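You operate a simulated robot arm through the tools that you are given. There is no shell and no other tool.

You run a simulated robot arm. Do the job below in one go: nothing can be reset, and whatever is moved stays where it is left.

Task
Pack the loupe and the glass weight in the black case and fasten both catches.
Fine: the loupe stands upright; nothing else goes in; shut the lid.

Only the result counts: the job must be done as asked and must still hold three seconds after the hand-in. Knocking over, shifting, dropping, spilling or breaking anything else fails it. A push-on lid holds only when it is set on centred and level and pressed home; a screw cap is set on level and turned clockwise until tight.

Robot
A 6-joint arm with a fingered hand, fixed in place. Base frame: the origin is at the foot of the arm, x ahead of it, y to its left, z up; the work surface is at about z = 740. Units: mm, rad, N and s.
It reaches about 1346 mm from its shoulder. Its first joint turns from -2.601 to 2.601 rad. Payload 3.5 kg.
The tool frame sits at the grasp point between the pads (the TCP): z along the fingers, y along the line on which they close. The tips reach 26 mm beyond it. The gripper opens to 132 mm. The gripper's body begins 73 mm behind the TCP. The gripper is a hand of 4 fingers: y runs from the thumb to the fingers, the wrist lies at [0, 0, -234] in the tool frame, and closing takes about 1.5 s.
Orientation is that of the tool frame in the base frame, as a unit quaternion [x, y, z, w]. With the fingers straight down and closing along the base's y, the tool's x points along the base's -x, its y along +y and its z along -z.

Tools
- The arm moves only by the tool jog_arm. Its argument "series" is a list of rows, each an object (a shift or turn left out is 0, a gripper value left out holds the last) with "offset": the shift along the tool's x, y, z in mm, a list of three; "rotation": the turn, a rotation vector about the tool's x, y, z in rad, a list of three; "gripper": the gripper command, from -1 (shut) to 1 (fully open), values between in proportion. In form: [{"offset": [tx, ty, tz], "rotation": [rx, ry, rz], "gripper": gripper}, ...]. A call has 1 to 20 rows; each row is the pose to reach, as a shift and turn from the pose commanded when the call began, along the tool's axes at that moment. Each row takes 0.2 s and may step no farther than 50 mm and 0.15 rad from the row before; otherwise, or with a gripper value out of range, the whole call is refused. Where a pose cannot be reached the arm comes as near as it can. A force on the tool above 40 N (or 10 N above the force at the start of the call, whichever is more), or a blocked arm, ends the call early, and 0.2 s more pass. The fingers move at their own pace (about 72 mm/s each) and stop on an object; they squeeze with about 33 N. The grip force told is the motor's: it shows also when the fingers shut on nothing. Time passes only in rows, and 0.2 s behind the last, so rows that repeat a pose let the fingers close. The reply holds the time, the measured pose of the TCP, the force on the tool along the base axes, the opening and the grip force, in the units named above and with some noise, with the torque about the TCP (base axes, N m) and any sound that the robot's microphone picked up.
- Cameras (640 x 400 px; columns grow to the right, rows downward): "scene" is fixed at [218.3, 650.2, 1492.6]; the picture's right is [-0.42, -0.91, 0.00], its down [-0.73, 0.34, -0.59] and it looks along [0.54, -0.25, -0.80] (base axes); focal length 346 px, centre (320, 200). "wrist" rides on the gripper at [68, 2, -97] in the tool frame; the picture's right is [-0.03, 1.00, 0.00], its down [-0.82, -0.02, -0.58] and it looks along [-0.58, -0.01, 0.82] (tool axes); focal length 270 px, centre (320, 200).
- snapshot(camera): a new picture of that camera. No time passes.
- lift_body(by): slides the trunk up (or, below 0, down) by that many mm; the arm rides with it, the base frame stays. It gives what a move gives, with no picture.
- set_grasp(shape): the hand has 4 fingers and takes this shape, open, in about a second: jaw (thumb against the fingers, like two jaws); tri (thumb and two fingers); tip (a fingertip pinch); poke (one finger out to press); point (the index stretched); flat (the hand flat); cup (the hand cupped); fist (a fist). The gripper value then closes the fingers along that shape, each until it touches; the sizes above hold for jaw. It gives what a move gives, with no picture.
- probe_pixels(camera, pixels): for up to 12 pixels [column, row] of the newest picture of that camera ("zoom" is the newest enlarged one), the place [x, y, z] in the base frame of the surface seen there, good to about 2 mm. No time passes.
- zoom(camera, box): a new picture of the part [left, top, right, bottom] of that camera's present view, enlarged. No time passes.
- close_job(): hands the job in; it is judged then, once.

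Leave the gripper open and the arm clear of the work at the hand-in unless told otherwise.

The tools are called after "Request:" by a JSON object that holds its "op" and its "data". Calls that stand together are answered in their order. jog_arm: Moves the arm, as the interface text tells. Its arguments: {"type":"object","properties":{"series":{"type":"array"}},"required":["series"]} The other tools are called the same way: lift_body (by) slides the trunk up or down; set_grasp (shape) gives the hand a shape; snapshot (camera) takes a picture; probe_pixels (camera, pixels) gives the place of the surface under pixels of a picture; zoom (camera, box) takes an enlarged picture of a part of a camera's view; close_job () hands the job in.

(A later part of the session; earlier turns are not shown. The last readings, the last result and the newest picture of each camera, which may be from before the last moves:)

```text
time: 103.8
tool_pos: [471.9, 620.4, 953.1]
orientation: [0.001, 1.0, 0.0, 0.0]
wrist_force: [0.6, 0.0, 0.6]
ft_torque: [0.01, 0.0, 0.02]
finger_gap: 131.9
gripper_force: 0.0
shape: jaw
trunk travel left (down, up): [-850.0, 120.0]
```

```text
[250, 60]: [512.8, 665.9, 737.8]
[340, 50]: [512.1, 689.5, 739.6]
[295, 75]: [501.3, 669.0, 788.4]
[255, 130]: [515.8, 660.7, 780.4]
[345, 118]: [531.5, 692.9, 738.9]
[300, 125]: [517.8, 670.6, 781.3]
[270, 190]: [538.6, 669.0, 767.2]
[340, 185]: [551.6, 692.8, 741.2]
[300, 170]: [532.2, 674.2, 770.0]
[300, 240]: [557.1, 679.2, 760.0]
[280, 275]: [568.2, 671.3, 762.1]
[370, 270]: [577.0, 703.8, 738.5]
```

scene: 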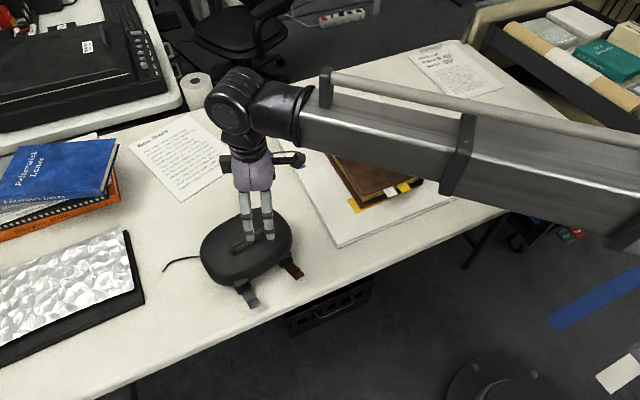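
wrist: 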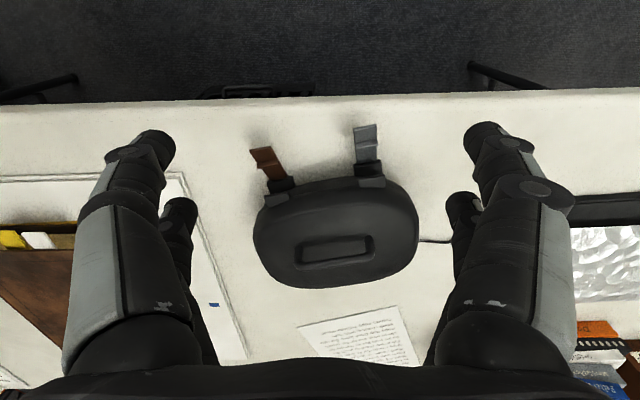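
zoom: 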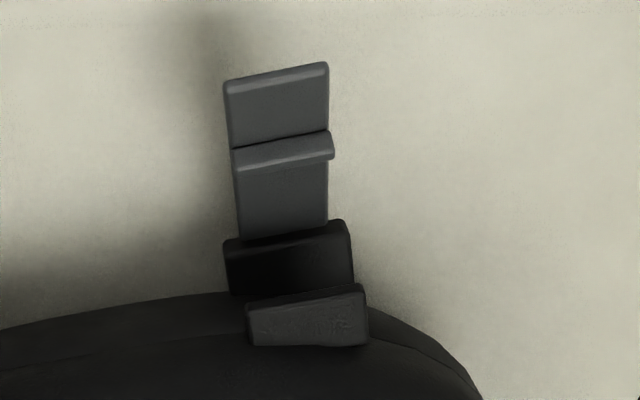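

Brown tongue: hinge about (571, 566, 759), ridge at (542, 560, 784), tip (524, 557, 789). Gray tongue: hinge about (553, 678, 758), tip (500, 669, 789). Swung up, each ridge should catch its keeper at z≈780–793. I'll probe the lid and handle as well, because a push may need something to react against.

Request:
{"op": "zoom", "data": {"camera": "wrist", "box": [240, 160, 430, 300]}}

Request:
{"op": "probe_pixels", "data": {"camera": "zoom", "pixels": [[205, 235], [205, 270], [320, 225], [420, 205], [425, 230], [320, 262], [320, 150], [320, 330], [60, 200], [560, 180], [200, 110], [420, 90]]}}

Request:
{"op": "probe_pixels", "data": {"camera": "wrist", "pixels": [[370, 170], [385, 190], [355, 192], [275, 195], [300, 190], [330, 185], [320, 210], [420, 238], [450, 240], [335, 287], [255, 215], [415, 230]]}}

```text
2.86 times, centred on (335, 230) of wrist
```

zoom: 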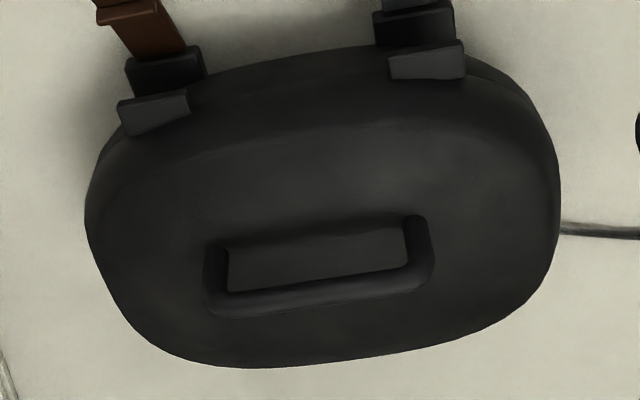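

```text
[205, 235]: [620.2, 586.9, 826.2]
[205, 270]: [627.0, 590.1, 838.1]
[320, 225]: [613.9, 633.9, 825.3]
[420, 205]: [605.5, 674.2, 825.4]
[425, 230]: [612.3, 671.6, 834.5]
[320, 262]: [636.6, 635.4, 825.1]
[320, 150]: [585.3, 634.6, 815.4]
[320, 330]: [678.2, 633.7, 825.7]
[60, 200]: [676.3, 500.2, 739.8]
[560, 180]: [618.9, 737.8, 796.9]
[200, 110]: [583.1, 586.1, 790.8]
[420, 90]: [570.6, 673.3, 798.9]
```

```text
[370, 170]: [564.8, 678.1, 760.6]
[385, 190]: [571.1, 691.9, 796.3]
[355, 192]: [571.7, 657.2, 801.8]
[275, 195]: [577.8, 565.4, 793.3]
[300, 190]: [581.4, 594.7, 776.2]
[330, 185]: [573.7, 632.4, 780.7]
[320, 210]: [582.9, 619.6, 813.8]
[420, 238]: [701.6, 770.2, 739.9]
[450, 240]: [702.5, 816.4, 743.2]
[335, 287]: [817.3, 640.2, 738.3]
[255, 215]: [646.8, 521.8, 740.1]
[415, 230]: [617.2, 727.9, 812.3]
```

Request:
{"op": "probe_pixels", "data": {"camera": "zoom", "pixels": [[320, 295], [250, 302], [390, 282], [215, 300], [425, 265], [213, 250], [412, 222], [320, 240], [300, 275], [370, 270], [150, 100], [430, 60]]}}

```text
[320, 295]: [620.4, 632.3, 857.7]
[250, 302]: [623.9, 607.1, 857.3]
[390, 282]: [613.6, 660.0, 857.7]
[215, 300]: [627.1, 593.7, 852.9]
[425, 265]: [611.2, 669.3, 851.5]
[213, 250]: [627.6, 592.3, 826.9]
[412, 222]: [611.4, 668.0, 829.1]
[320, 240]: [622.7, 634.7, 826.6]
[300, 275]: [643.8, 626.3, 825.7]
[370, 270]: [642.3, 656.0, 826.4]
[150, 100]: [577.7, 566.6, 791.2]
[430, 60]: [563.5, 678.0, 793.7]
```

The handle stands rigid on the lid, bar at z≈858. The case's front direction is −n with n≈(0.98, 0.19). I'll first try swinging a tongue up with a single finger, so I'll set the poke shape here in free space and look at where that finger points.

Request:
{"op": "set_grasp", "data": {"shape": "poke"}}

Request:
{"op": "snapshot", "data": {"camera": "wrist"}}

Request:
{"op": "zoom", "data": {"camera": "scene", "box": [160, 190, 320, 320]}}

```text
time: 104.7
tool_pos: [472.1, 620.7, 951.3]
orientation: [0.001, 1.0, 0.0, -0.001]
wrist_force: [0.6, 0.2, -0.4]
ft_torque: [0.0, 0.02, 0.02]
finger_gap: 0.1
gripper_force: 0.1
shape: poke
trunk travel left (down, up): [-850.0, 120.0]
```

```text
taken
```

wrist: 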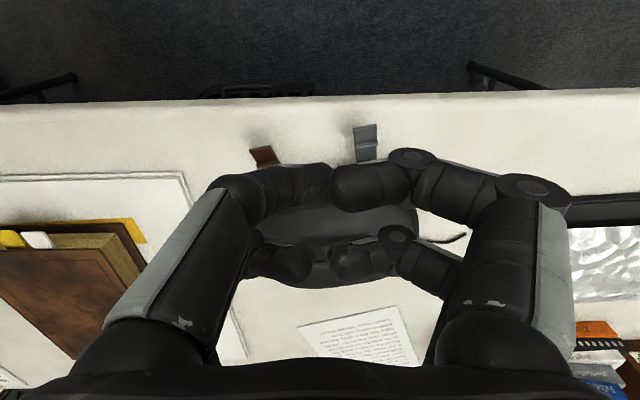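

```text
3.08 times, centred on (240, 255) of scene
```

zoom: 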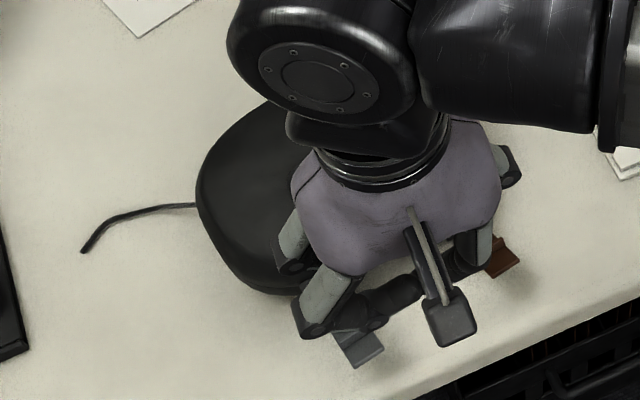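

The poke shape folds the fingers inward and has no single straight finger. I'll probe where its surfaces are before judging it.

Request:
{"op": "probe_pixels", "data": {"camera": "wrist", "pixels": [[345, 190], [330, 170], [380, 175], [405, 160], [290, 190], [260, 185], [290, 260], [350, 260], [395, 240], [300, 175], [225, 185], [530, 190]]}}

Request:
{"op": "set_grasp", "data": {"shape": "point"}}

Request:
{"op": "snapshot", "data": {"camera": "wrist"}}

```text
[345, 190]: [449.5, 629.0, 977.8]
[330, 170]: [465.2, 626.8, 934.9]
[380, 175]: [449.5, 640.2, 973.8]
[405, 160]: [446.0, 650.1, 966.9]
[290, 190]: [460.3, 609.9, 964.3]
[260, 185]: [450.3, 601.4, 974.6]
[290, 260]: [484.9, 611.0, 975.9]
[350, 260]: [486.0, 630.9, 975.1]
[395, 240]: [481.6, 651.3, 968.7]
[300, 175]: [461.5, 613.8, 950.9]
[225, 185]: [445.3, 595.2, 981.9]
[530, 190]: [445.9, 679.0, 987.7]
```

```text
time: 105.6
tool_pos: [471.7, 620.9, 951.4]
orientation: [0.001, 1.0, 0.0, 0.0]
wrist_force: [-0.3, -0.8, 0.3]
ft_torque: [-0.01, 0.0, 0.01]
finger_gap: 0.2
gripper_force: 0.0
shape: point
trunk travel left (down, up): [-850.0, 120.0]
```

```text
taken
```

wrist: 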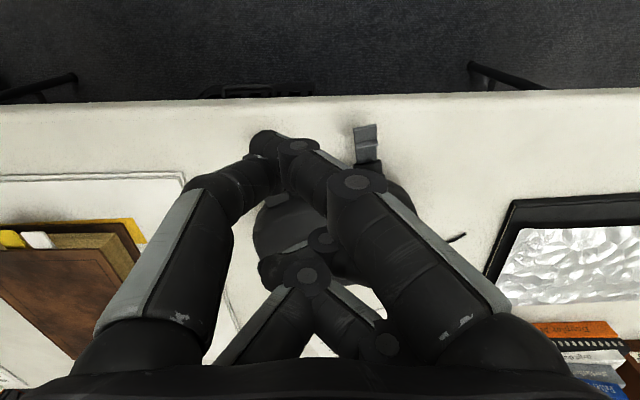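

Neither shape gives a plain straight finger. A closed jaw gives a blunt pad about 24 mm wide, well suited to a 21 mm tongue. I'll return to jaw, close it, align with the case and move in front of the brown tongue, still high.

Request:
{"op": "set_grasp", "data": {"shape": "jaw"}}

Request:
{"op": "jog_arm", "data": {"series": [{"offset": [-4, -24, 0], "rotation": [0, 0, -0.065], "gripper": -1}, {"offset": [-8, -48, 0], "rotation": [0, 0, -0.13]}, {"offset": [-12.5, -71, 0], "rotation": [0, 0, -0.19]}, {"offset": [-12.5, -71, 0], "rotation": [0, 0, -0.19]}, {"offset": [-12.5, -71, 0], "rotation": [0, 0, -0.19]}, {"offset": [-12.5, -71, 0], "rotation": [0, 0, -0.19]}, {"offset": [-12.5, -71, 0], "rotation": [0, 0, -0.19]}]}}

Request:
{"op": "snapshot", "data": {"camera": "wrist"}}

Request:
{"op": "zoom", "data": {"camera": "scene", "box": [180, 190, 340, 330]}}

```text
time: 106.5
tool_pos: [472.0, 620.2, 951.8]
orientation: [0.001, 1.0, 0.0, 0.0]
wrist_force: [0.1, 0.3, 0.5]
ft_torque: [0.03, -0.03, 0.02]
finger_gap: 132.0
gripper_force: 0.1
shape: jaw
trunk travel left (down, up): [-850.0, 120.0]
```

```text
time: 108.1
tool_pos: [484.1, 548.8, 951.9]
orientation: [-0.094, 0.996, 0.0, 0.0]
wrist_force: [0.1, 0.2, 0.2]
ft_torque: [-0.01, -0.01, 0.01]
finger_gap: 0.1
gripper_force: 32.9
shape: jaw
trunk travel left (down, up): [-850.0, 120.0]
```

```text
taken
```

wrist: 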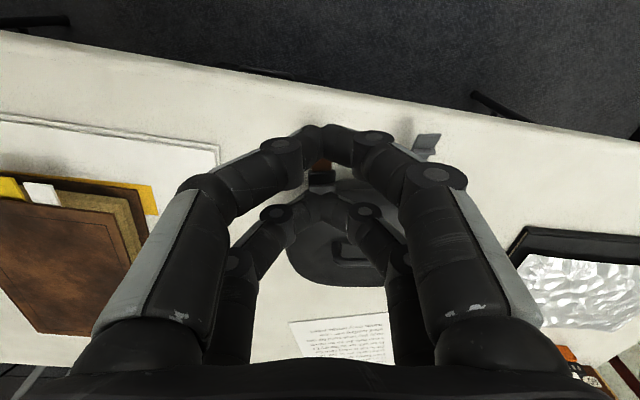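

```text
2.86 times, centred on (260, 260) of scene
```

zoom: 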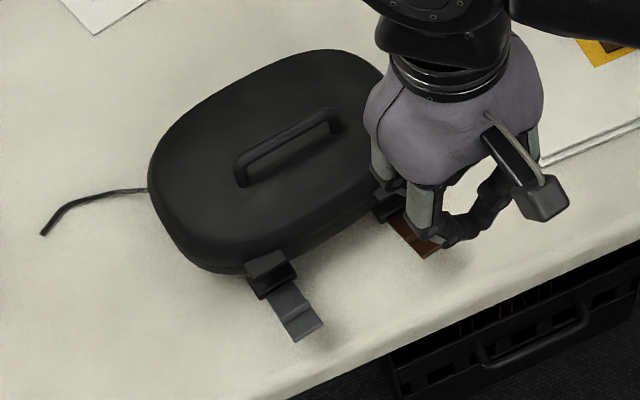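

The closed jaw hangs in front of the brown tongue. I'll probe the two fingertip pairs to know the leading face, and use the clear scene view to re-check the brown tongue and keeper.

Request:
{"op": "probe_pixels", "data": {"camera": "wrist", "pixels": [[318, 140], [330, 135], [318, 205], [332, 205], [310, 150], [345, 150], [310, 215], [345, 215], [322, 178], [318, 165], [426, 140], [320, 128]]}}

Request:
{"op": "probe_pixels", "data": {"camera": "zoom", "pixels": [[395, 215], [410, 235], [425, 255], [375, 215], [380, 180], [400, 185], [265, 265], [275, 285], [290, 315], [305, 335], [300, 325], [240, 180]]}}

```text
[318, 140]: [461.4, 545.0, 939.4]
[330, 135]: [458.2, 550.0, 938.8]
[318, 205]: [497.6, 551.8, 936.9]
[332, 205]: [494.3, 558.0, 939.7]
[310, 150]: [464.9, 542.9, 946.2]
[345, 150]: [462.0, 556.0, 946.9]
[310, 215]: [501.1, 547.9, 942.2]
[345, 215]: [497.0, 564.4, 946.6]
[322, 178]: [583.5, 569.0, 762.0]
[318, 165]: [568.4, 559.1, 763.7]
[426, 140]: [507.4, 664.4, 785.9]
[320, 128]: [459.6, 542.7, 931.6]
```

```text
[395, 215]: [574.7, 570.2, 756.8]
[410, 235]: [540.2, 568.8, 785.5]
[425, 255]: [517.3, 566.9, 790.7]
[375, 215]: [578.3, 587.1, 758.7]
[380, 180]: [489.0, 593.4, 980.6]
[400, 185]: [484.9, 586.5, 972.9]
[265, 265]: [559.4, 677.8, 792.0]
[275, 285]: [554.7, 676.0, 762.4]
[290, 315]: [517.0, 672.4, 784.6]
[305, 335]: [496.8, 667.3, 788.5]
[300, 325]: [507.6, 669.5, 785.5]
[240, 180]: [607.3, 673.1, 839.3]
```

The leading face is about 25 mm ahead of the TCP, and the tongue tip is at x≈523, so there's room to descend. Lowering 151 mm so the fingertips sit at z≈775, just outside the tongue tip.

Request:
{"op": "lift_body", "data": {"by": -151}}

Request:
{"op": "snapshot", "data": {"camera": "wrist"}}

Request:
{"op": "zoom", "data": {"camera": "scene", "box": [180, 190, 340, 330]}}

```text
time: 109.9
tool_pos: [482.6, 549.6, 800.6]
orientation: [-0.093, 0.996, 0.001, 0.0]
wrist_force: [-0.1, -0.4, -0.1]
ft_torque: [0.03, 0.0, -0.04]
finger_gap: 0.2
gripper_force: 33.0
shape: jaw
trunk travel left (down, up): [-699.0, 271.0]
```

```text
taken
```

wrist: 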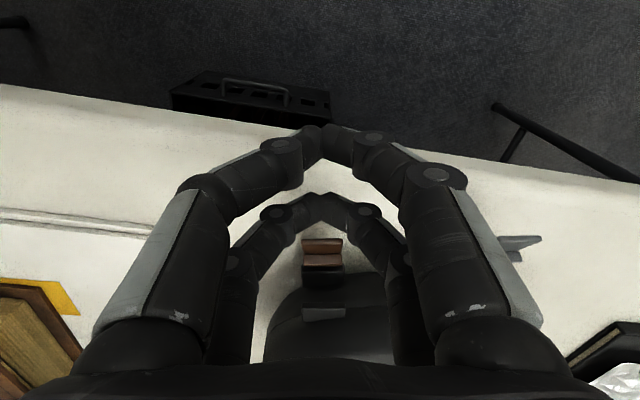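

```text
2.86 times, centred on (260, 260) of scene
```

zoom: 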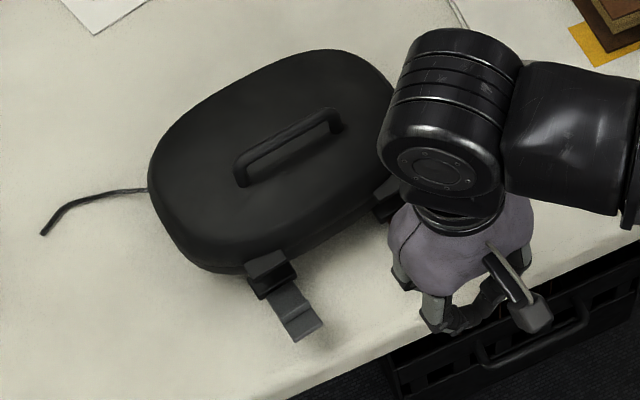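

The brown tongue's tip shows right ahead of the leading fingers at (322,245), centred. Pushing toward the case 30 mm slowly.

Request:
{"op": "jog_arm", "data": {"series": [{"offset": [-5, 0, 0], "gripper": -1}, {"offset": [-10, 0, 0]}, {"offset": [-14, 0, 0]}, {"offset": [-18, 0, 0]}, {"offset": [-22, 0, 0]}, {"offset": [-26, 0, 0]}, {"offset": [-30, 0, 0]}, {"offset": [-30, 0, 0]}]}}

Request:
{"op": "snapshot", "data": {"camera": "wrist"}}

Request:
{"op": "zoom", "data": {"camera": "scene", "box": [180, 190, 340, 330]}}

```text
time: 111.7
tool_pos: [512.6, 554.5, 801.0]
orientation: [-0.095, 0.995, 0.0, 0.0]
wrist_force: [-0.5, -0.1, 0.2]
ft_torque: [0.02, -0.01, 0.01]
finger_gap: 0.0
gripper_force: 33.3
shape: jaw
trunk travel left (down, up): [-699.0, 271.0]
```

```text
taken
```

wrist: 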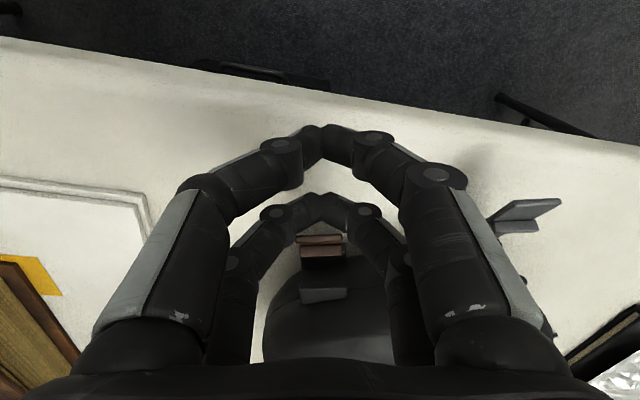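

```text
2.86 times, centred on (260, 260) of scene
```

zoom: 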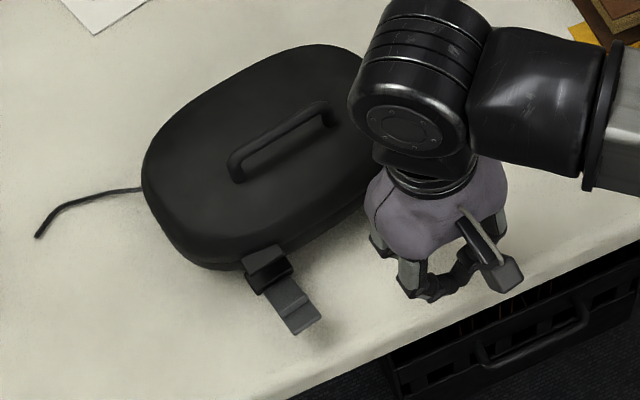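

Almost no force, but the case slid back a few millimetres rather than the tongue turning much. I'll probe the tongue's angle and the case's position.

Request:
{"op": "probe_pixels", "data": {"camera": "wrist", "pixels": [[310, 238], [330, 238], [310, 250], [330, 250], [325, 295], [345, 295], [530, 205], [515, 226], [300, 270], [380, 330], [320, 243], [320, 256]]}}

Request:
{"op": "probe_pixels", "data": {"camera": "zoom", "pixels": [[265, 260], [275, 280], [300, 325], [290, 305], [236, 175], [325, 120], [145, 180], [300, 240], [210, 265], [260, 290], [315, 318], [288, 325]]}}

Request:
{"op": "zoom", "data": {"camera": "wrist", "box": [260, 190, 390, 310]}}

```text
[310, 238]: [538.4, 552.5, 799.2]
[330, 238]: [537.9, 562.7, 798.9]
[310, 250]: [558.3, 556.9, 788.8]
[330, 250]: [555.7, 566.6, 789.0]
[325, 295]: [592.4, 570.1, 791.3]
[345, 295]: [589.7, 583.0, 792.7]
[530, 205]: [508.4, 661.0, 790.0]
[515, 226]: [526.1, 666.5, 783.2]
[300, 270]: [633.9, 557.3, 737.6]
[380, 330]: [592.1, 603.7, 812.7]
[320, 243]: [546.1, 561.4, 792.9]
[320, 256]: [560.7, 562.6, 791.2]
```

```text
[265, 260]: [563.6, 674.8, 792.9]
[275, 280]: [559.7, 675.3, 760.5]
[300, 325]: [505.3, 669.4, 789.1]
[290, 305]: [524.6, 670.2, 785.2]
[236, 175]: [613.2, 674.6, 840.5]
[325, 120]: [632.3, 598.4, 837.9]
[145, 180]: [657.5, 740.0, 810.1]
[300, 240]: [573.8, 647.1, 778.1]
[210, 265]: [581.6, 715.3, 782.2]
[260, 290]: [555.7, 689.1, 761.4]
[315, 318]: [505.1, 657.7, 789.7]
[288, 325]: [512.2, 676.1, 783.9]
```

```text
3.33 times, centred on (325, 250) of wrist
```

zoom: 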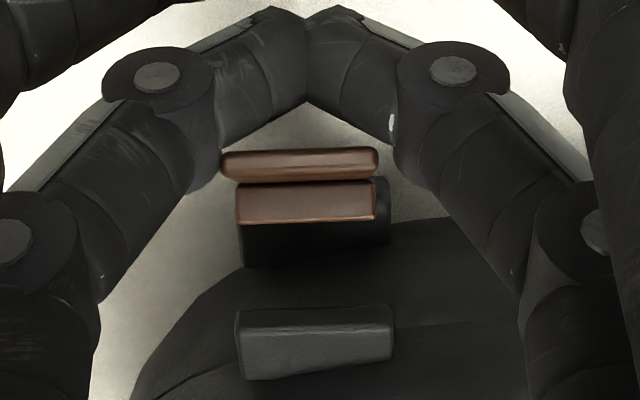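

The tongue has turned from about 32° to 45° with its tip at z 799, though the case also slid 6 mm or so. Raising the hand while pressed adds an upward drag that turns the tongue without pushing the case, so I'll combine a 10 mm lift with a further push.

Request:
{"op": "lift_body", "data": {"by": 10}}

Request:
{"op": "jog_arm", "data": {"series": [{"offset": [-4, 0, 0], "gripper": -1}, {"offset": [-8, 0, 0]}, {"offset": [-12, 0, 0]}, {"offset": [-15, 0, 0]}, {"offset": [-15, 0, 0]}]}}

Request:
{"op": "snapshot", "data": {"camera": "wrist"}}

Request:
{"op": "zoom", "data": {"camera": "scene", "box": [180, 190, 340, 330]}}

```text
time: 112.2
tool_pos: [512.9, 554.6, 810.7]
orientation: [-0.094, 0.996, 0.0, 0.0]
wrist_force: [0.2, -0.4, 0.0]
ft_torque: [0.0, -0.01, 0.01]
finger_gap: 0.3
gripper_force: 33.5
shape: jaw
trunk travel left (down, up): [-709.0, 261.0]
```

```text
time: 113.5
tool_pos: [528.9, 557.0, 810.3]
orientation: [-0.094, 0.996, -0.001, 0.0]
wrist_force: [0.1, -0.1, -0.2]
ft_torque: [-0.02, -0.03, 0.02]
finger_gap: 0.0
gripper_force: 32.8
shape: jaw
trunk travel left (down, up): [-709.0, 261.0]
```

```text
taken
```

wrist: 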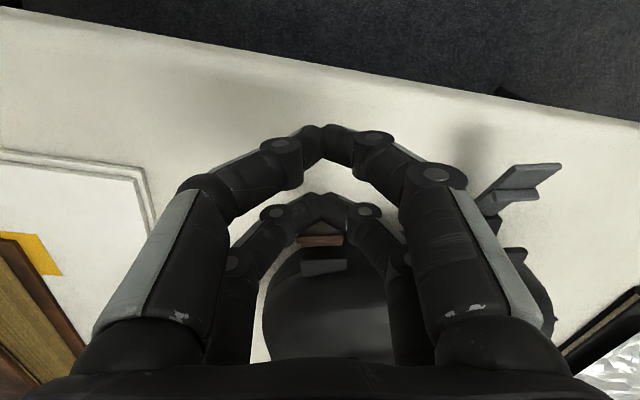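

```text
2.86 times, centred on (260, 260) of scene
```

zoom: 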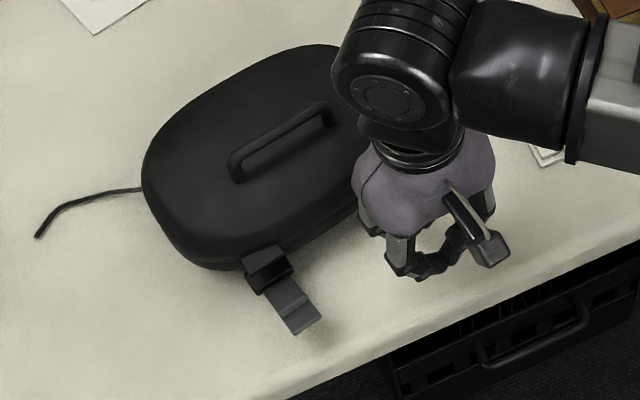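

This time the case stayed put and the tongue turned with almost no force. Continuing 12 mm.

Request:
{"op": "jog_arm", "data": {"series": [{"offset": [-4, 0, 0], "gripper": -1}, {"offset": [-8, 0, 0]}, {"offset": [-12, 0, 0]}, {"offset": [-12, 0, 0]}]}}

Request:
{"op": "snapshot", "data": {"camera": "wrist"}}

Request:
{"op": "zoom", "data": {"camera": "wrist", "box": [260, 190, 390, 310]}}

Request:
{"op": "zoom", "data": {"camera": "scene", "box": [180, 190, 340, 330]}}

```text
time: 114.5
tool_pos: [540.9, 558.7, 811.0]
orientation: [-0.094, 0.996, -0.001, 0.0]
wrist_force: [0.6, -0.3, 0.1]
ft_torque: [0.02, 0.0, 0.02]
finger_gap: 0.0
gripper_force: 33.3
shape: jaw
trunk travel left (down, up): [-709.0, 261.0]
```

```text
taken
```

wrist: 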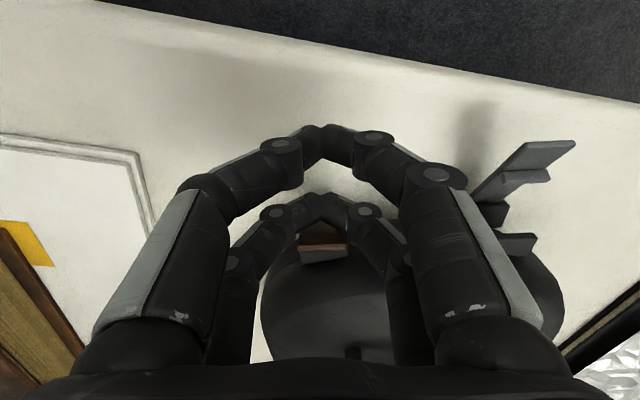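

```text
3.33 times, centred on (325, 250) of wrist
```

zoom: 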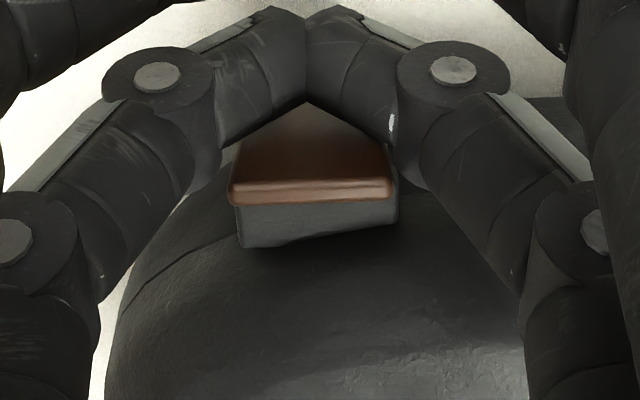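

```text
2.86 times, centred on (260, 260) of scene
```

zoom: 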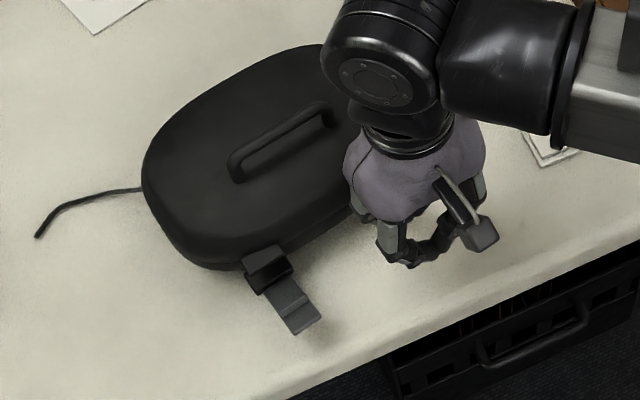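

The tongue is nearly upright with its tip over the keeper, and the case hasn't moved. I'll keep pressing in 2.5 mm steps, watching force and sound.

Request:
{"op": "jog_arm", "data": {"series": [{"offset": [-2.5, 0, 0], "gripper": -1}, {"offset": [-5, 0, 0]}, {"offset": [-7.5, 0, 0]}, {"offset": [-10, 0, 0]}, {"offset": [-10, 0, 0]}]}}

Request:
{"op": "zoom", "data": {"camera": "wrist", "box": [260, 190, 390, 310]}}

Request:
{"op": "zoom", "data": {"camera": "scene", "box": [180, 190, 340, 330]}}

```text
time: 115.7
tool_pos: [549.8, 561.0, 810.5]
orientation: [-0.094, 0.996, 0.0, 0.001]
wrist_force: [0.3, -0.3, 0.3]
ft_torque: [0.02, 0.01, 0.01]
finger_gap: 0.2
gripper_force: 33.1
shape: jaw
trunk travel left (down, up): [-709.0, 261.0]
```

```text
3.33 times, centred on (325, 250) of wrist
```

zoom: 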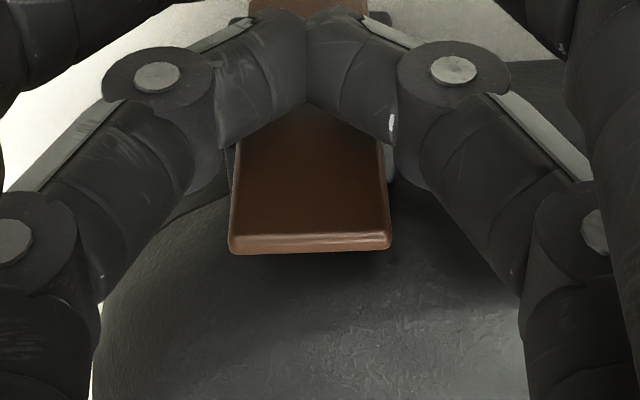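

```text
2.86 times, centred on (260, 260) of scene
```

zoom: 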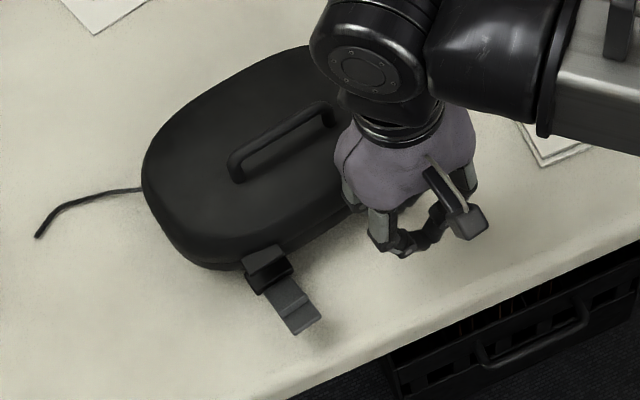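

Request:
{"op": "probe_pixels", "data": {"camera": "wrist", "pixels": [[325, 250], [310, 250], [340, 250], [325, 235], [325, 262], [325, 192], [310, 240], [345, 225], [303, 240], [320, 270]]}}

Request:
{"op": "snapshot", "data": {"camera": "wrist"}}

```text
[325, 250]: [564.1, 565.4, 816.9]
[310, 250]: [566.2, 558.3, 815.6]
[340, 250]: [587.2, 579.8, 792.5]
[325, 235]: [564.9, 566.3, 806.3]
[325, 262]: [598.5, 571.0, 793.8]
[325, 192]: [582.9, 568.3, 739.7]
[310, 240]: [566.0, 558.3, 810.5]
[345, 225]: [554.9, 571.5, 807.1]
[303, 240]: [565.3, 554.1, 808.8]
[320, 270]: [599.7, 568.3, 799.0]
```

```text
taken
```

wrist: 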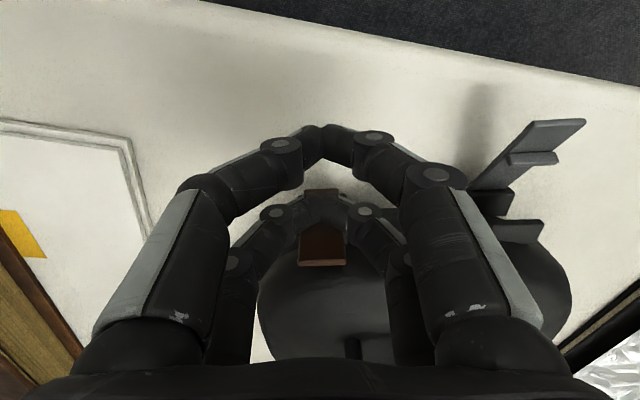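

Request:
{"op": "probe_pixels", "data": {"camera": "wrist", "pixels": [[322, 263], [310, 250], [335, 250], [322, 240], [322, 270], [320, 192], [345, 262], [300, 262], [520, 225], [322, 228]]}}

```text
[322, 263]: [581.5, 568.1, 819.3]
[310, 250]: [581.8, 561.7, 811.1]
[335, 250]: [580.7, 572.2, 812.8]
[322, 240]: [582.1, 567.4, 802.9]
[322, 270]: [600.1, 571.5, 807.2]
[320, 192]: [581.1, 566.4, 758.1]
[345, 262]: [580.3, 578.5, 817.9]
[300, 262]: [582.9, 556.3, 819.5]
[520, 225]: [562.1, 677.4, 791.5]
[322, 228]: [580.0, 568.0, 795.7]
```

The brown tongue stands vertical, face at x≈581 from z 758 to 819. I'll press further in 2 mm steps until force builds and the catch snaps.

Request:
{"op": "jog_arm", "data": {"series": [{"offset": [-2, 0, 0], "gripper": -1}, {"offset": [-4, 0, 0]}, {"offset": [-6, 0, 0]}, {"offset": [-8, 0, 0]}, {"offset": [-9, 0, 0]}, {"offset": [-9, 0, 0]}]}}

Request:
{"op": "zoom", "data": {"camera": "scene", "box": [180, 190, 340, 330]}}

Request:
{"op": "snapshot", "data": {"camera": "wrist"}}

```text
time: 117.0
tool_pos: [559.0, 564.1, 809.6]
orientation: [-0.094, 0.996, -0.001, 0.0]
wrist_force: [-2.3, -1.5, 0.2]
ft_torque: [-0.03, 0.03, -0.05]
finger_gap: 0.0
gripper_force: 33.1
shape: jaw
trunk travel left (down, up): [-709.0, 261.0]
```

```text
2.86 times, centred on (260, 260) of scene
```

zoom: 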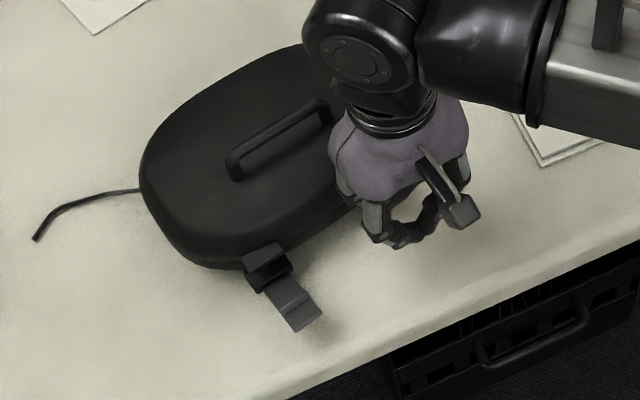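

```text
taken
```

wrist: 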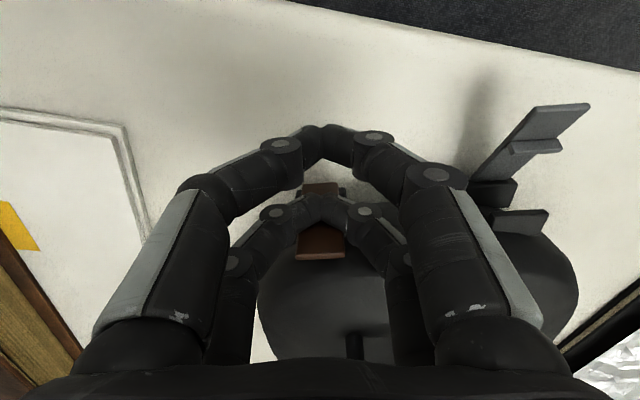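

At about 3 N the case starts to slide rather than the catch snapping. I'll back off 25 mm, rise, and look closely at how ridge and keeper sit.

Request:
{"op": "jog_arm", "data": {"series": [{"offset": [10, 0, 0], "gripper": -1}, {"offset": [25, 0, 0]}, {"offset": [40, 0, 0]}, {"offset": [40, 0, 0]}]}}

Request:
{"op": "lift_body", "data": {"by": 120}}

Request:
{"op": "snapshot", "data": {"camera": "wrist"}}

Request:
{"op": "zoom", "data": {"camera": "wrist", "box": [270, 130, 370, 230]}}

Request:
{"op": "zoom", "data": {"camera": "scene", "box": [180, 190, 340, 330]}}

```text
time: 118.0
tool_pos: [519.5, 554.7, 811.4]
orientation: [-0.095, 0.995, 0.0, 0.0]
wrist_force: [0.2, 0.4, -0.6]
ft_torque: [0.03, -0.01, -0.04]
finger_gap: 0.0
gripper_force: 32.3
shape: jaw
trunk travel left (down, up): [-709.0, 261.0]
```

```text
time: 119.5
tool_pos: [519.5, 555.1, 930.8]
orientation: [-0.094, 0.996, -0.001, 0.001]
wrist_force: [-0.2, 0.1, -0.2]
ft_torque: [0.0, -0.02, 0.01]
finger_gap: 0.1
gripper_force: 32.7
shape: jaw
trunk travel left (down, up): [-829.0, 141.0]
```

```text
taken
```

wrist: 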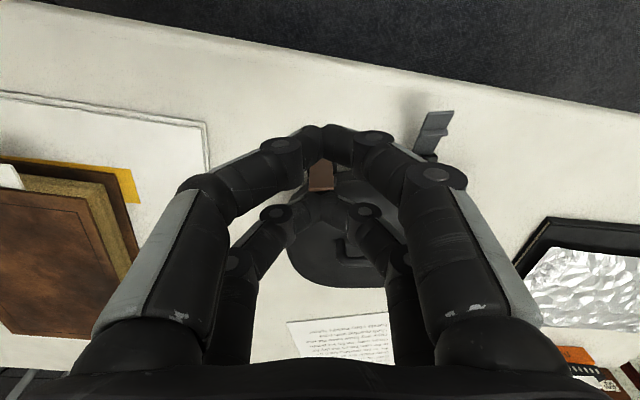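

```text
4.00 times, centred on (320, 180) of wrist
```

zoom: 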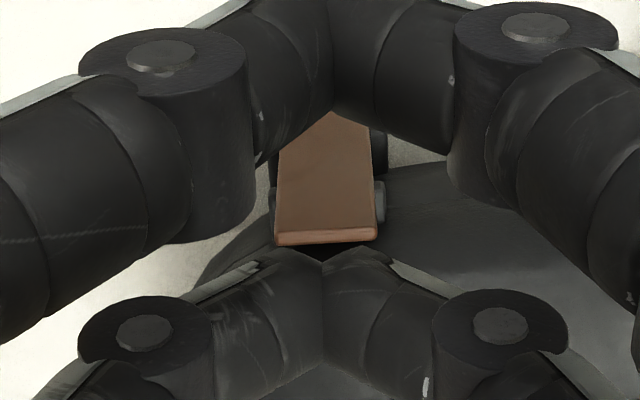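

```text
2.86 times, centred on (260, 260) of scene
```

zoom: 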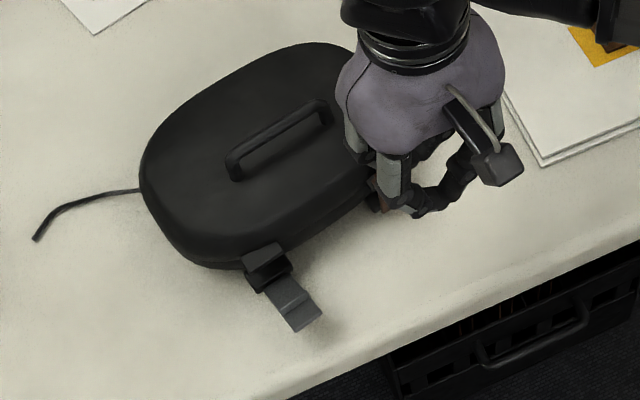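

The brown tongue stays upright by itself. I'll move the hand aside, toward −y and the front, so the scene camera can see the latch.

Request:
{"op": "jog_arm", "data": {"series": [{"offset": [40, -20, 0], "gripper": -1}, {"offset": [70, -60, 0]}, {"offset": [80, -105, 0]}, {"offset": [80, -150, 0]}, {"offset": [80, -150, 0]}]}}

Request:
{"op": "zoom", "data": {"camera": "scene", "box": [260, 235, 320, 285]}}

Request:
{"op": "zoom", "data": {"camera": "scene", "box": [180, 190, 340, 330]}}

```text
time: 120.8
tool_pos: [469.8, 393.3, 931.4]
orientation: [-0.094, 0.996, -0.001, 0.0]
wrist_force: [0.4, 0.0, 0.2]
ft_torque: [0.01, -0.05, 0.02]
finger_gap: 0.1
gripper_force: 33.5
shape: jaw
trunk travel left (down, up): [-829.0, 141.0]
```

```text
8.00 times, centred on (290, 260) of scene
```

zoom: 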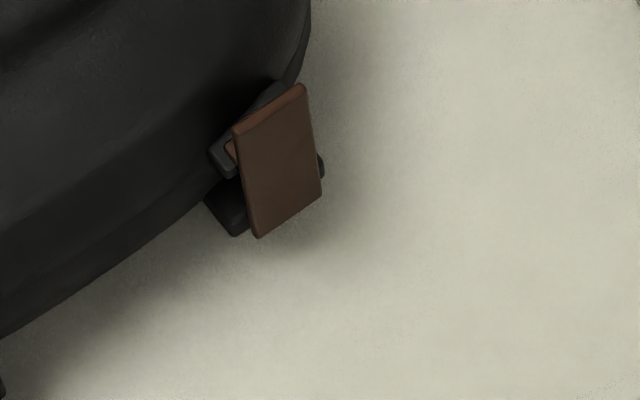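

```text
2.86 times, centred on (260, 260) of scene
```

zoom: 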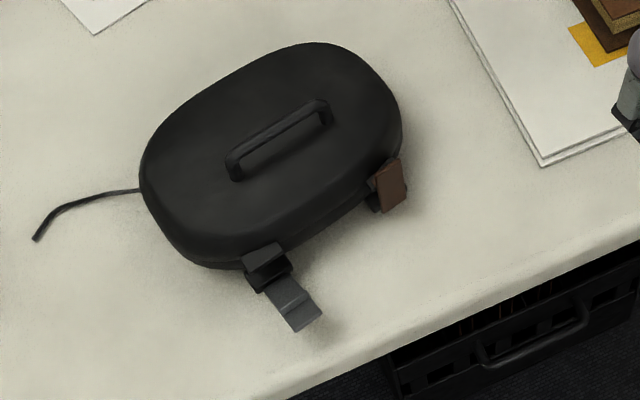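

The brown tongue stands up with its ridge against the keeper, but no click was heard, so it needs a firm squeeze. Squeezing between the tongue and the lid's handle would react inside the case instead of sliding it. I'll try the two-digit tip pinch shape and look at it.

Request:
{"op": "set_grasp", "data": {"shape": "tip"}}

Request:
{"op": "snapshot", "data": {"camera": "wrist"}}

Request:
{"op": "probe_pixels", "data": {"camera": "wrist", "pixels": [[165, 145], [200, 150], [215, 205], [435, 140], [470, 140], [420, 205], [320, 200], [150, 150], [490, 150], [250, 150], [390, 150], [380, 210]]}}

```text
time: 121.7
tool_pos: [468.4, 394.4, 930.9]
orientation: [-0.094, 0.996, 0.0, 0.0]
wrist_force: [-0.7, 0.5, 0.9]
ft_torque: [0.02, 0.03, -0.01]
finger_gap: 131.9
gripper_force: 0.0
shape: tip
trunk travel left (down, up): [-829.0, 141.0]
```

```text
taken
```

wrist: 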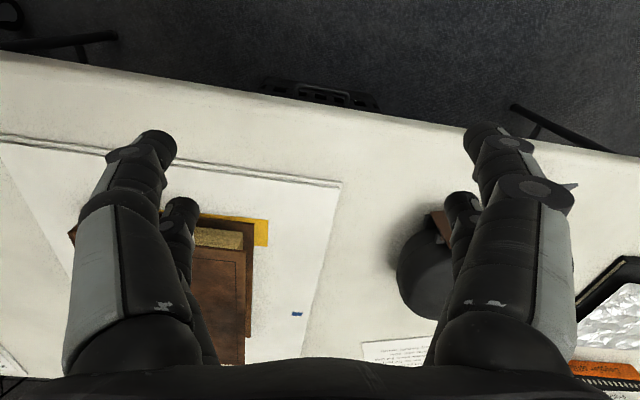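

```text
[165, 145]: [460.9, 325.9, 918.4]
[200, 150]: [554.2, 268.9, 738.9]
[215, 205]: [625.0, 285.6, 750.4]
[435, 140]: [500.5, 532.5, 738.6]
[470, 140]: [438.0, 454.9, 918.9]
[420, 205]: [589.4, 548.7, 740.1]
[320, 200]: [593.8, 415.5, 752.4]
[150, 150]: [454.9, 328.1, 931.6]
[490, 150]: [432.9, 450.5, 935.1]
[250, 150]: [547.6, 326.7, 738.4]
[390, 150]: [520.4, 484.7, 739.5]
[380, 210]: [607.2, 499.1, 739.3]
```

Open, it looks like the jaw. I'll close it halfway to see which digits move.

Request:
{"op": "jog_arm", "data": {"series": [{"offset": [0, 0, 0], "gripper": 0}, {"offset": [0, 0, 0]}, {"offset": [0, 0, 0]}, {"offset": [0, 0, 0]}, {"offset": [0, 0, 0]}]}}

Request:
{"op": "snapshot", "data": {"camera": "wrist"}}

```text
time: 122.8
tool_pos: [469.8, 395.1, 930.0]
orientation: [-0.094, 0.996, 0.001, 0.0]
wrist_force: [-0.6, 0.1, -0.2]
ft_torque: [0.0, 0.0, 0.0]
finger_gap: 66.5
gripper_force: 0.1
shape: tip
trunk travel left (down, up): [-829.0, 141.0]
```

```text
taken
```

wrist: 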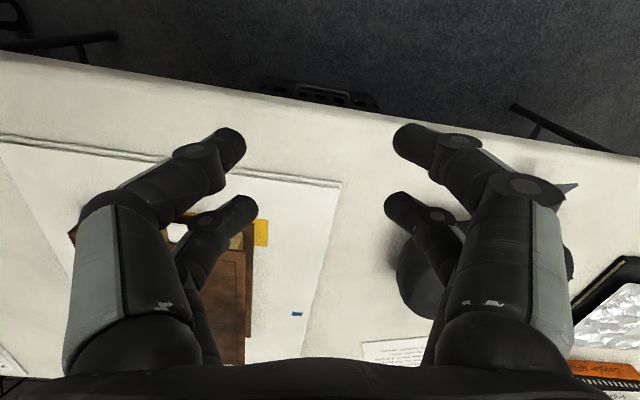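

All four digits move together here. I'll check the tri shape too.

Request:
{"op": "set_grasp", "data": {"shape": "tri"}}

Request:
{"op": "snapshot", "data": {"camera": "wrist"}}

Request:
{"op": "set_grasp", "data": {"shape": "flat"}}

Request:
{"op": "snapshot", "data": {"camera": "wrist"}}

Request:
{"op": "set_grasp", "data": {"shape": "cup"}}

Request:
{"op": "snapshot", "data": {"camera": "wrist"}}

```text
time: 123.8
tool_pos: [468.5, 394.2, 929.9]
orientation: [-0.094, 0.996, 0.0, 0.0]
wrist_force: [-0.2, -1.3, 0.6]
ft_torque: [-0.01, -0.01, 0.02]
finger_gap: 131.7
gripper_force: 0.0
shape: tri
trunk travel left (down, up): [-829.0, 141.0]
```

```text
taken
```

wrist: 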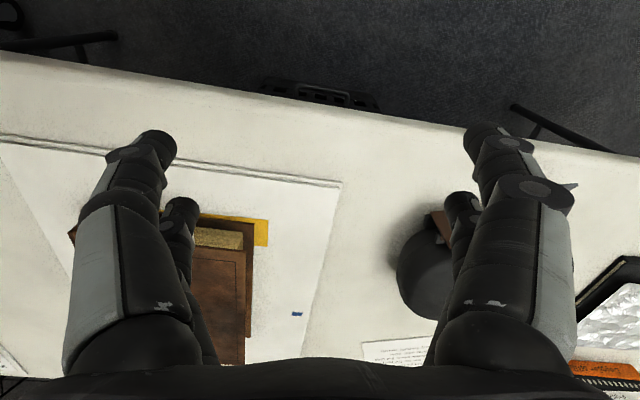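

```text
time: 124.7
tool_pos: [469.4, 394.5, 929.9]
orientation: [-0.094, 0.996, 0.0, 0.0]
wrist_force: [-0.7, -0.6, 0.0]
ft_torque: [-0.03, -0.01, 0.0]
finger_gap: 0.0
gripper_force: 0.1
shape: flat
trunk travel left (down, up): [-829.0, 141.0]
```

```text
taken
```

wrist: 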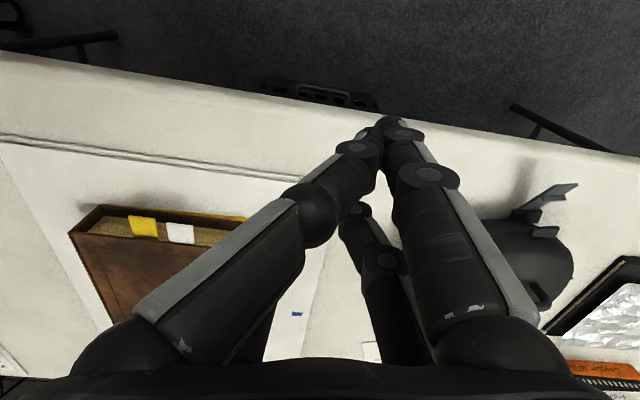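

```text
time: 125.5
tool_pos: [468.5, 394.3, 931.0]
orientation: [-0.094, 0.996, 0.001, 0.0]
wrist_force: [-1.0, -0.3, -0.1]
ft_torque: [0.01, 0.03, 0.03]
finger_gap: 59.9
gripper_force: 0.1
shape: cup
trunk travel left (down, up): [-829.0, 141.0]
```

```text
taken
```

wrist: 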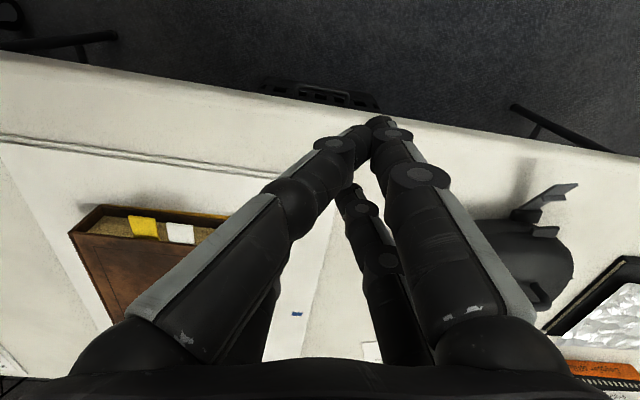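

The tri shape is the same as jaw, and flat and cup are stretched hands. Before squeezing, I want a side view of the brown latch to judge whether the ridge has passed the keeper. I'll return to jaw, move to the −y side and turn the camera to look along the case's front.

Request:
{"op": "set_grasp", "data": {"shape": "jaw"}}

Request:
{"op": "jog_arm", "data": {"series": [{"offset": [-14, 3, 0], "rotation": [0, 0, -0.12], "gripper": -1}, {"offset": [-28, 6, 0], "rotation": [0, 0, -0.24]}, {"offset": [-42, 9, 0], "rotation": [0, 0, -0.36]}, {"offset": [-57, 12, 0], "rotation": [0, 0, -0.48]}, {"offset": [-71, 15, 0], "rotation": [0, 0, -0.6]}, {"offset": [-85, 17, 0], "rotation": [0, 0, -0.72]}, {"offset": [-100, 19, 0], "rotation": [0, 0, -0.84]}, {"offset": [-115, 21, 0], "rotation": [0, 0, -0.96]}, {"offset": [-125, 22, 0], "rotation": [0, 0, -1.08]}, {"offset": [-135, 24, 0], "rotation": [0, 0, -1.19]}, {"offset": [-135, 24, 0], "rotation": [0, 0, -1.19]}]}}

Request:
{"op": "jog_arm", "data": {"series": [{"offset": [0, 0, 0], "rotation": [0, -0.14, 0], "gripper": -1}, {"offset": [0, 0, 0], "rotation": [0, -0.28, 0]}, {"offset": [0, 0, 0], "rotation": [0, -0.42, 0]}, {"offset": [0, 0, 0], "rotation": [0, -0.55, 0]}, {"offset": [0, 0, 0], "rotation": [0, -0.55, 0]}]}}

Request:
{"op": "snapshot", "data": {"camera": "wrist"}}

```text
time: 126.5
tool_pos: [470.4, 392.9, 929.7]
orientation: [-0.094, 0.996, 0.0, -0.001]
wrist_force: [0.1, 0.3, -0.7]
ft_torque: [-0.03, 0.0, -0.03]
finger_gap: 131.8
gripper_force: 0.1
shape: jaw
trunk travel left (down, up): [-829.0, 141.0]
```

```text
time: 128.8
tool_pos: [595.9, 441.8, 930.2]
orientation: [-0.637, 0.771, 0.0, 0.0]
wrist_force: [0.1, -0.3, 0.5]
ft_torque: [-0.01, -0.01, 0.01]
finger_gap: 0.0
gripper_force: 33.4
shape: jaw
trunk travel left (down, up): [-829.0, 141.0]
```

```text
time: 130.1
tool_pos: [597.2, 441.4, 965.7]
orientation: [-0.612, 0.742, 0.174, 0.211]
wrist_force: [0.7, 0.1, 1.6]
ft_torque: [0.0, 0.02, -0.03]
finger_gap: 0.0
gripper_force: 33.1
shape: jaw
out of reach, approached as far as the arm can: row 2, 3, 4, 5
trunk travel left (down, up): [-829.0, 141.0]
```

```text
taken
```

wrist: 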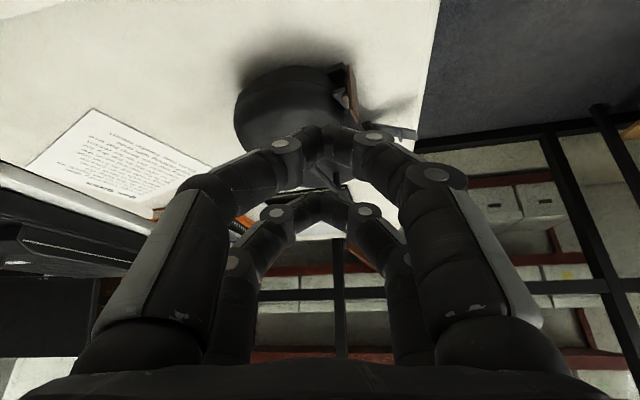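

The brown latch is in profile at about (345,85), upside down in the picture. Zooming in.

Request:
{"op": "zoom", "data": {"camera": "wrist", "box": [315, 50, 385, 130]}}

```text
5.00 times, centred on (350, 90) of wrist
```

zoom: 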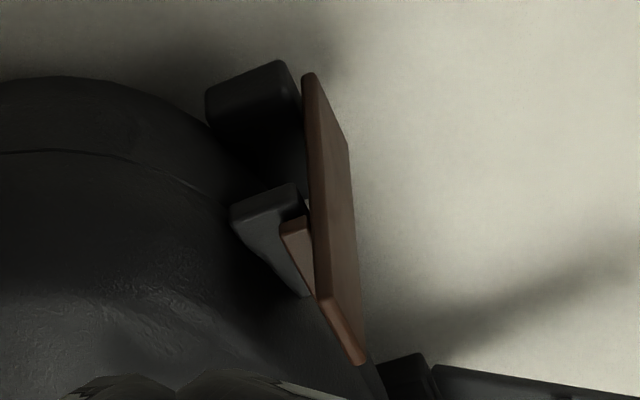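

In this upside-down profile the ridge sits just above the keeper's top and overlaps it, but a sliver of light at (307,205) shows the tongue isn't fully pressed home. I'll swing the gray tongue up the same gentle way first, then squeeze each tongue against the handle. First, un-pitch and travel to the front of the gray tongue.

Request:
{"op": "jog_arm", "data": {"series": [{"offset": [0, 0, 0], "rotation": [0, 0.14, 0], "gripper": -1}, {"offset": [0, 0, 0], "rotation": [0, 0.28, 0]}, {"offset": [0, 0, 0], "rotation": [0, 0.42, 0]}, {"offset": [0, 0, 0], "rotation": [0, 0.555, 0]}, {"offset": [0, 0, 0], "rotation": [0, 0.555, 0]}]}}

Request:
{"op": "jog_arm", "data": {"series": [{"offset": [-16, 14, 0], "rotation": [0, 0, 0.1], "gripper": -1}, {"offset": [-31, 28, 0], "rotation": [0, 0, 0.2]}, {"offset": [-47, 42, 0], "rotation": [0, 0, 0.3]}, {"offset": [-62, 56, 0], "rotation": [0, 0, 0.4]}, {"offset": [-78, 70, 0], "rotation": [0, 0, 0.5]}, {"offset": [-94, 84, 0], "rotation": [0, 0, 0.6]}, {"offset": [-109, 98, 0], "rotation": [0, 0, 0.7]}, {"offset": [-125, 112, 0], "rotation": [0, 0, 0.8]}, {"offset": [-140, 126, 0], "rotation": [0, 0, 0.9]}, {"offset": [-156, 140, 0], "rotation": [0, 0, 1.0]}, {"offset": [-172, 155, 0], "rotation": [0, 0, 1.1]}, {"offset": [-187.4, 168.7, 0], "rotation": [0, 0, 1.19]}, {"offset": [-187.4, 168.7, 0], "rotation": [0, 0, 1.19]}]}}

Request:
{"op": "snapshot", "data": {"camera": "wrist"}}

Request:
{"op": "zoom", "data": {"camera": "scene", "box": [180, 190, 340, 330]}}

```text
time: 131.2
tool_pos: [597.6, 442.6, 929.6]
orientation: [-0.636, 0.771, -0.002, -0.003]
wrist_force: [0.3, -0.4, -1.1]
ft_torque: [0.02, -0.05, -0.03]
finger_gap: 0.0
gripper_force: 32.5
shape: jaw
out of reach, approached as far as the arm can: row 1, 2, 3, 4, 5
trunk travel left (down, up): [-829.0, 141.0]
```

```text
time: 134.1
tool_pos: [469.3, 659.2, 931.1]
orientation: [-0.093, 0.996, -0.003, 0.0]
wrist_force: [0.2, -0.1, 0.1]
ft_torque: [-0.02, 0.0, -0.02]
finger_gap: 0.1
gripper_force: 32.4
shape: jaw
trunk travel left (down, up): [-829.0, 141.0]
```

```text
taken
```

wrist: 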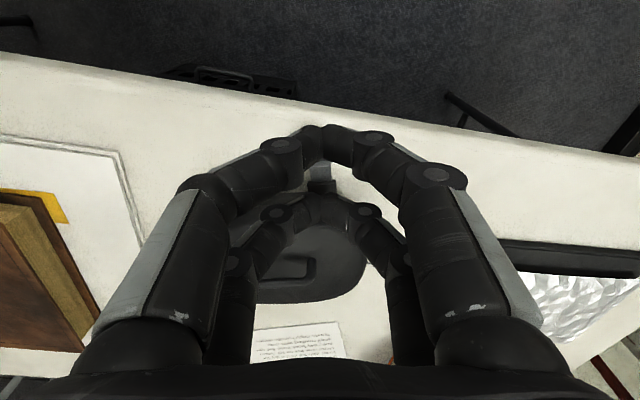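

```text
2.86 times, centred on (260, 260) of scene
```

zoom: 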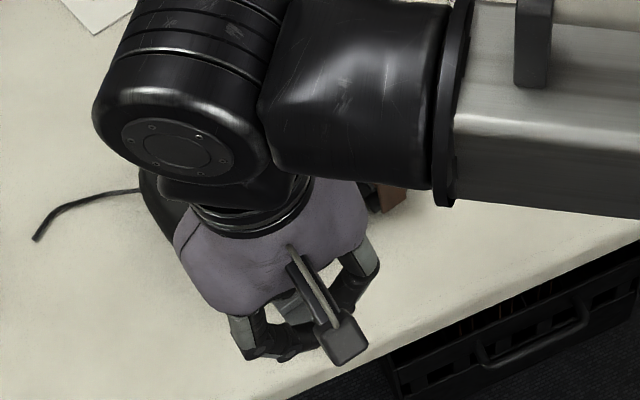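

The gray latch is in line. I'll back off 8 mm and pitch the hand forward 0.5 rad, so the fingers slope under the tongue and lift it instead of pushing the case. Then I'll lower.

Request:
{"op": "jog_arm", "data": {"series": [{"offset": [7.5, 0, 0], "rotation": [0, -0.13, 0], "gripper": -1}, {"offset": [7.5, 0, 0], "rotation": [0, -0.26, 0]}, {"offset": [7.5, 0, 0], "rotation": [0, -0.39, 0]}, {"offset": [7.5, 0, 0], "rotation": [0, -0.5, 0]}, {"offset": [7.5, 0, 0], "rotation": [0, -0.5, 0]}]}}

Request:
{"op": "lift_body", "data": {"by": -130}}

Request:
{"op": "snapshot", "data": {"camera": "wrist"}}

Request:
{"op": "zoom", "data": {"camera": "scene", "box": [180, 190, 340, 330]}}

```text
time: 135.2
tool_pos: [459.8, 656.8, 958.1]
orientation: [-0.092, 0.965, 0.021, 0.246]
wrist_force: [0.9, 0.3, 0.7]
ft_torque: [0.02, -0.01, 0.0]
finger_gap: 0.0
gripper_force: 32.6
shape: jaw
out of reach, approached as far as the arm can: row 2, 3, 4, 5
trunk travel left (down, up): [-829.0, 141.0]
```

```text
time: 136.8
tool_pos: [459.7, 656.8, 828.6]
orientation: [-0.092, 0.965, 0.021, 0.245]
wrist_force: [-0.3, 0.2, -0.3]
ft_torque: [0.01, 0.01, -0.03]
finger_gap: 0.0
gripper_force: 33.1
shape: jaw
trunk travel left (down, up): [-699.0, 271.0]
```

```text
taken
```

wrist: 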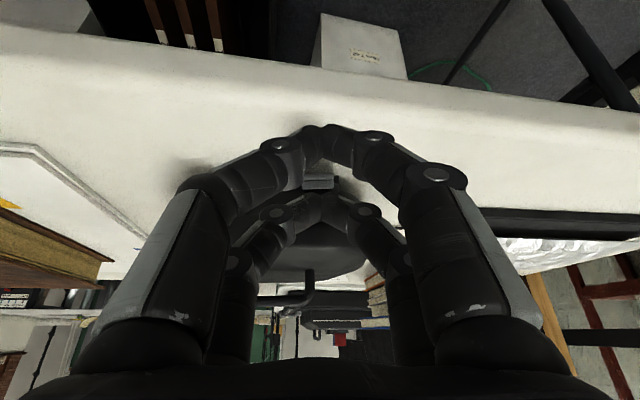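

```text
2.86 times, centred on (260, 260) of scene
```

zoom: 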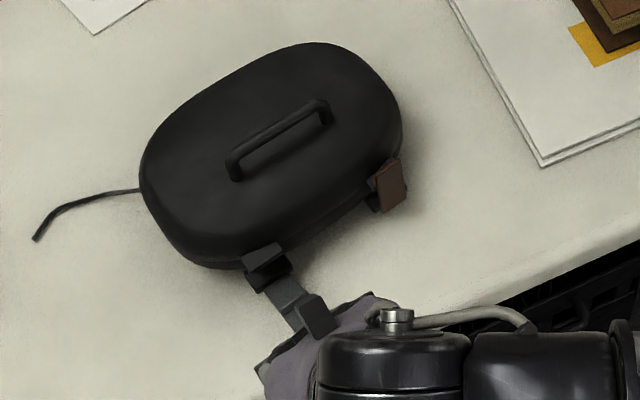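

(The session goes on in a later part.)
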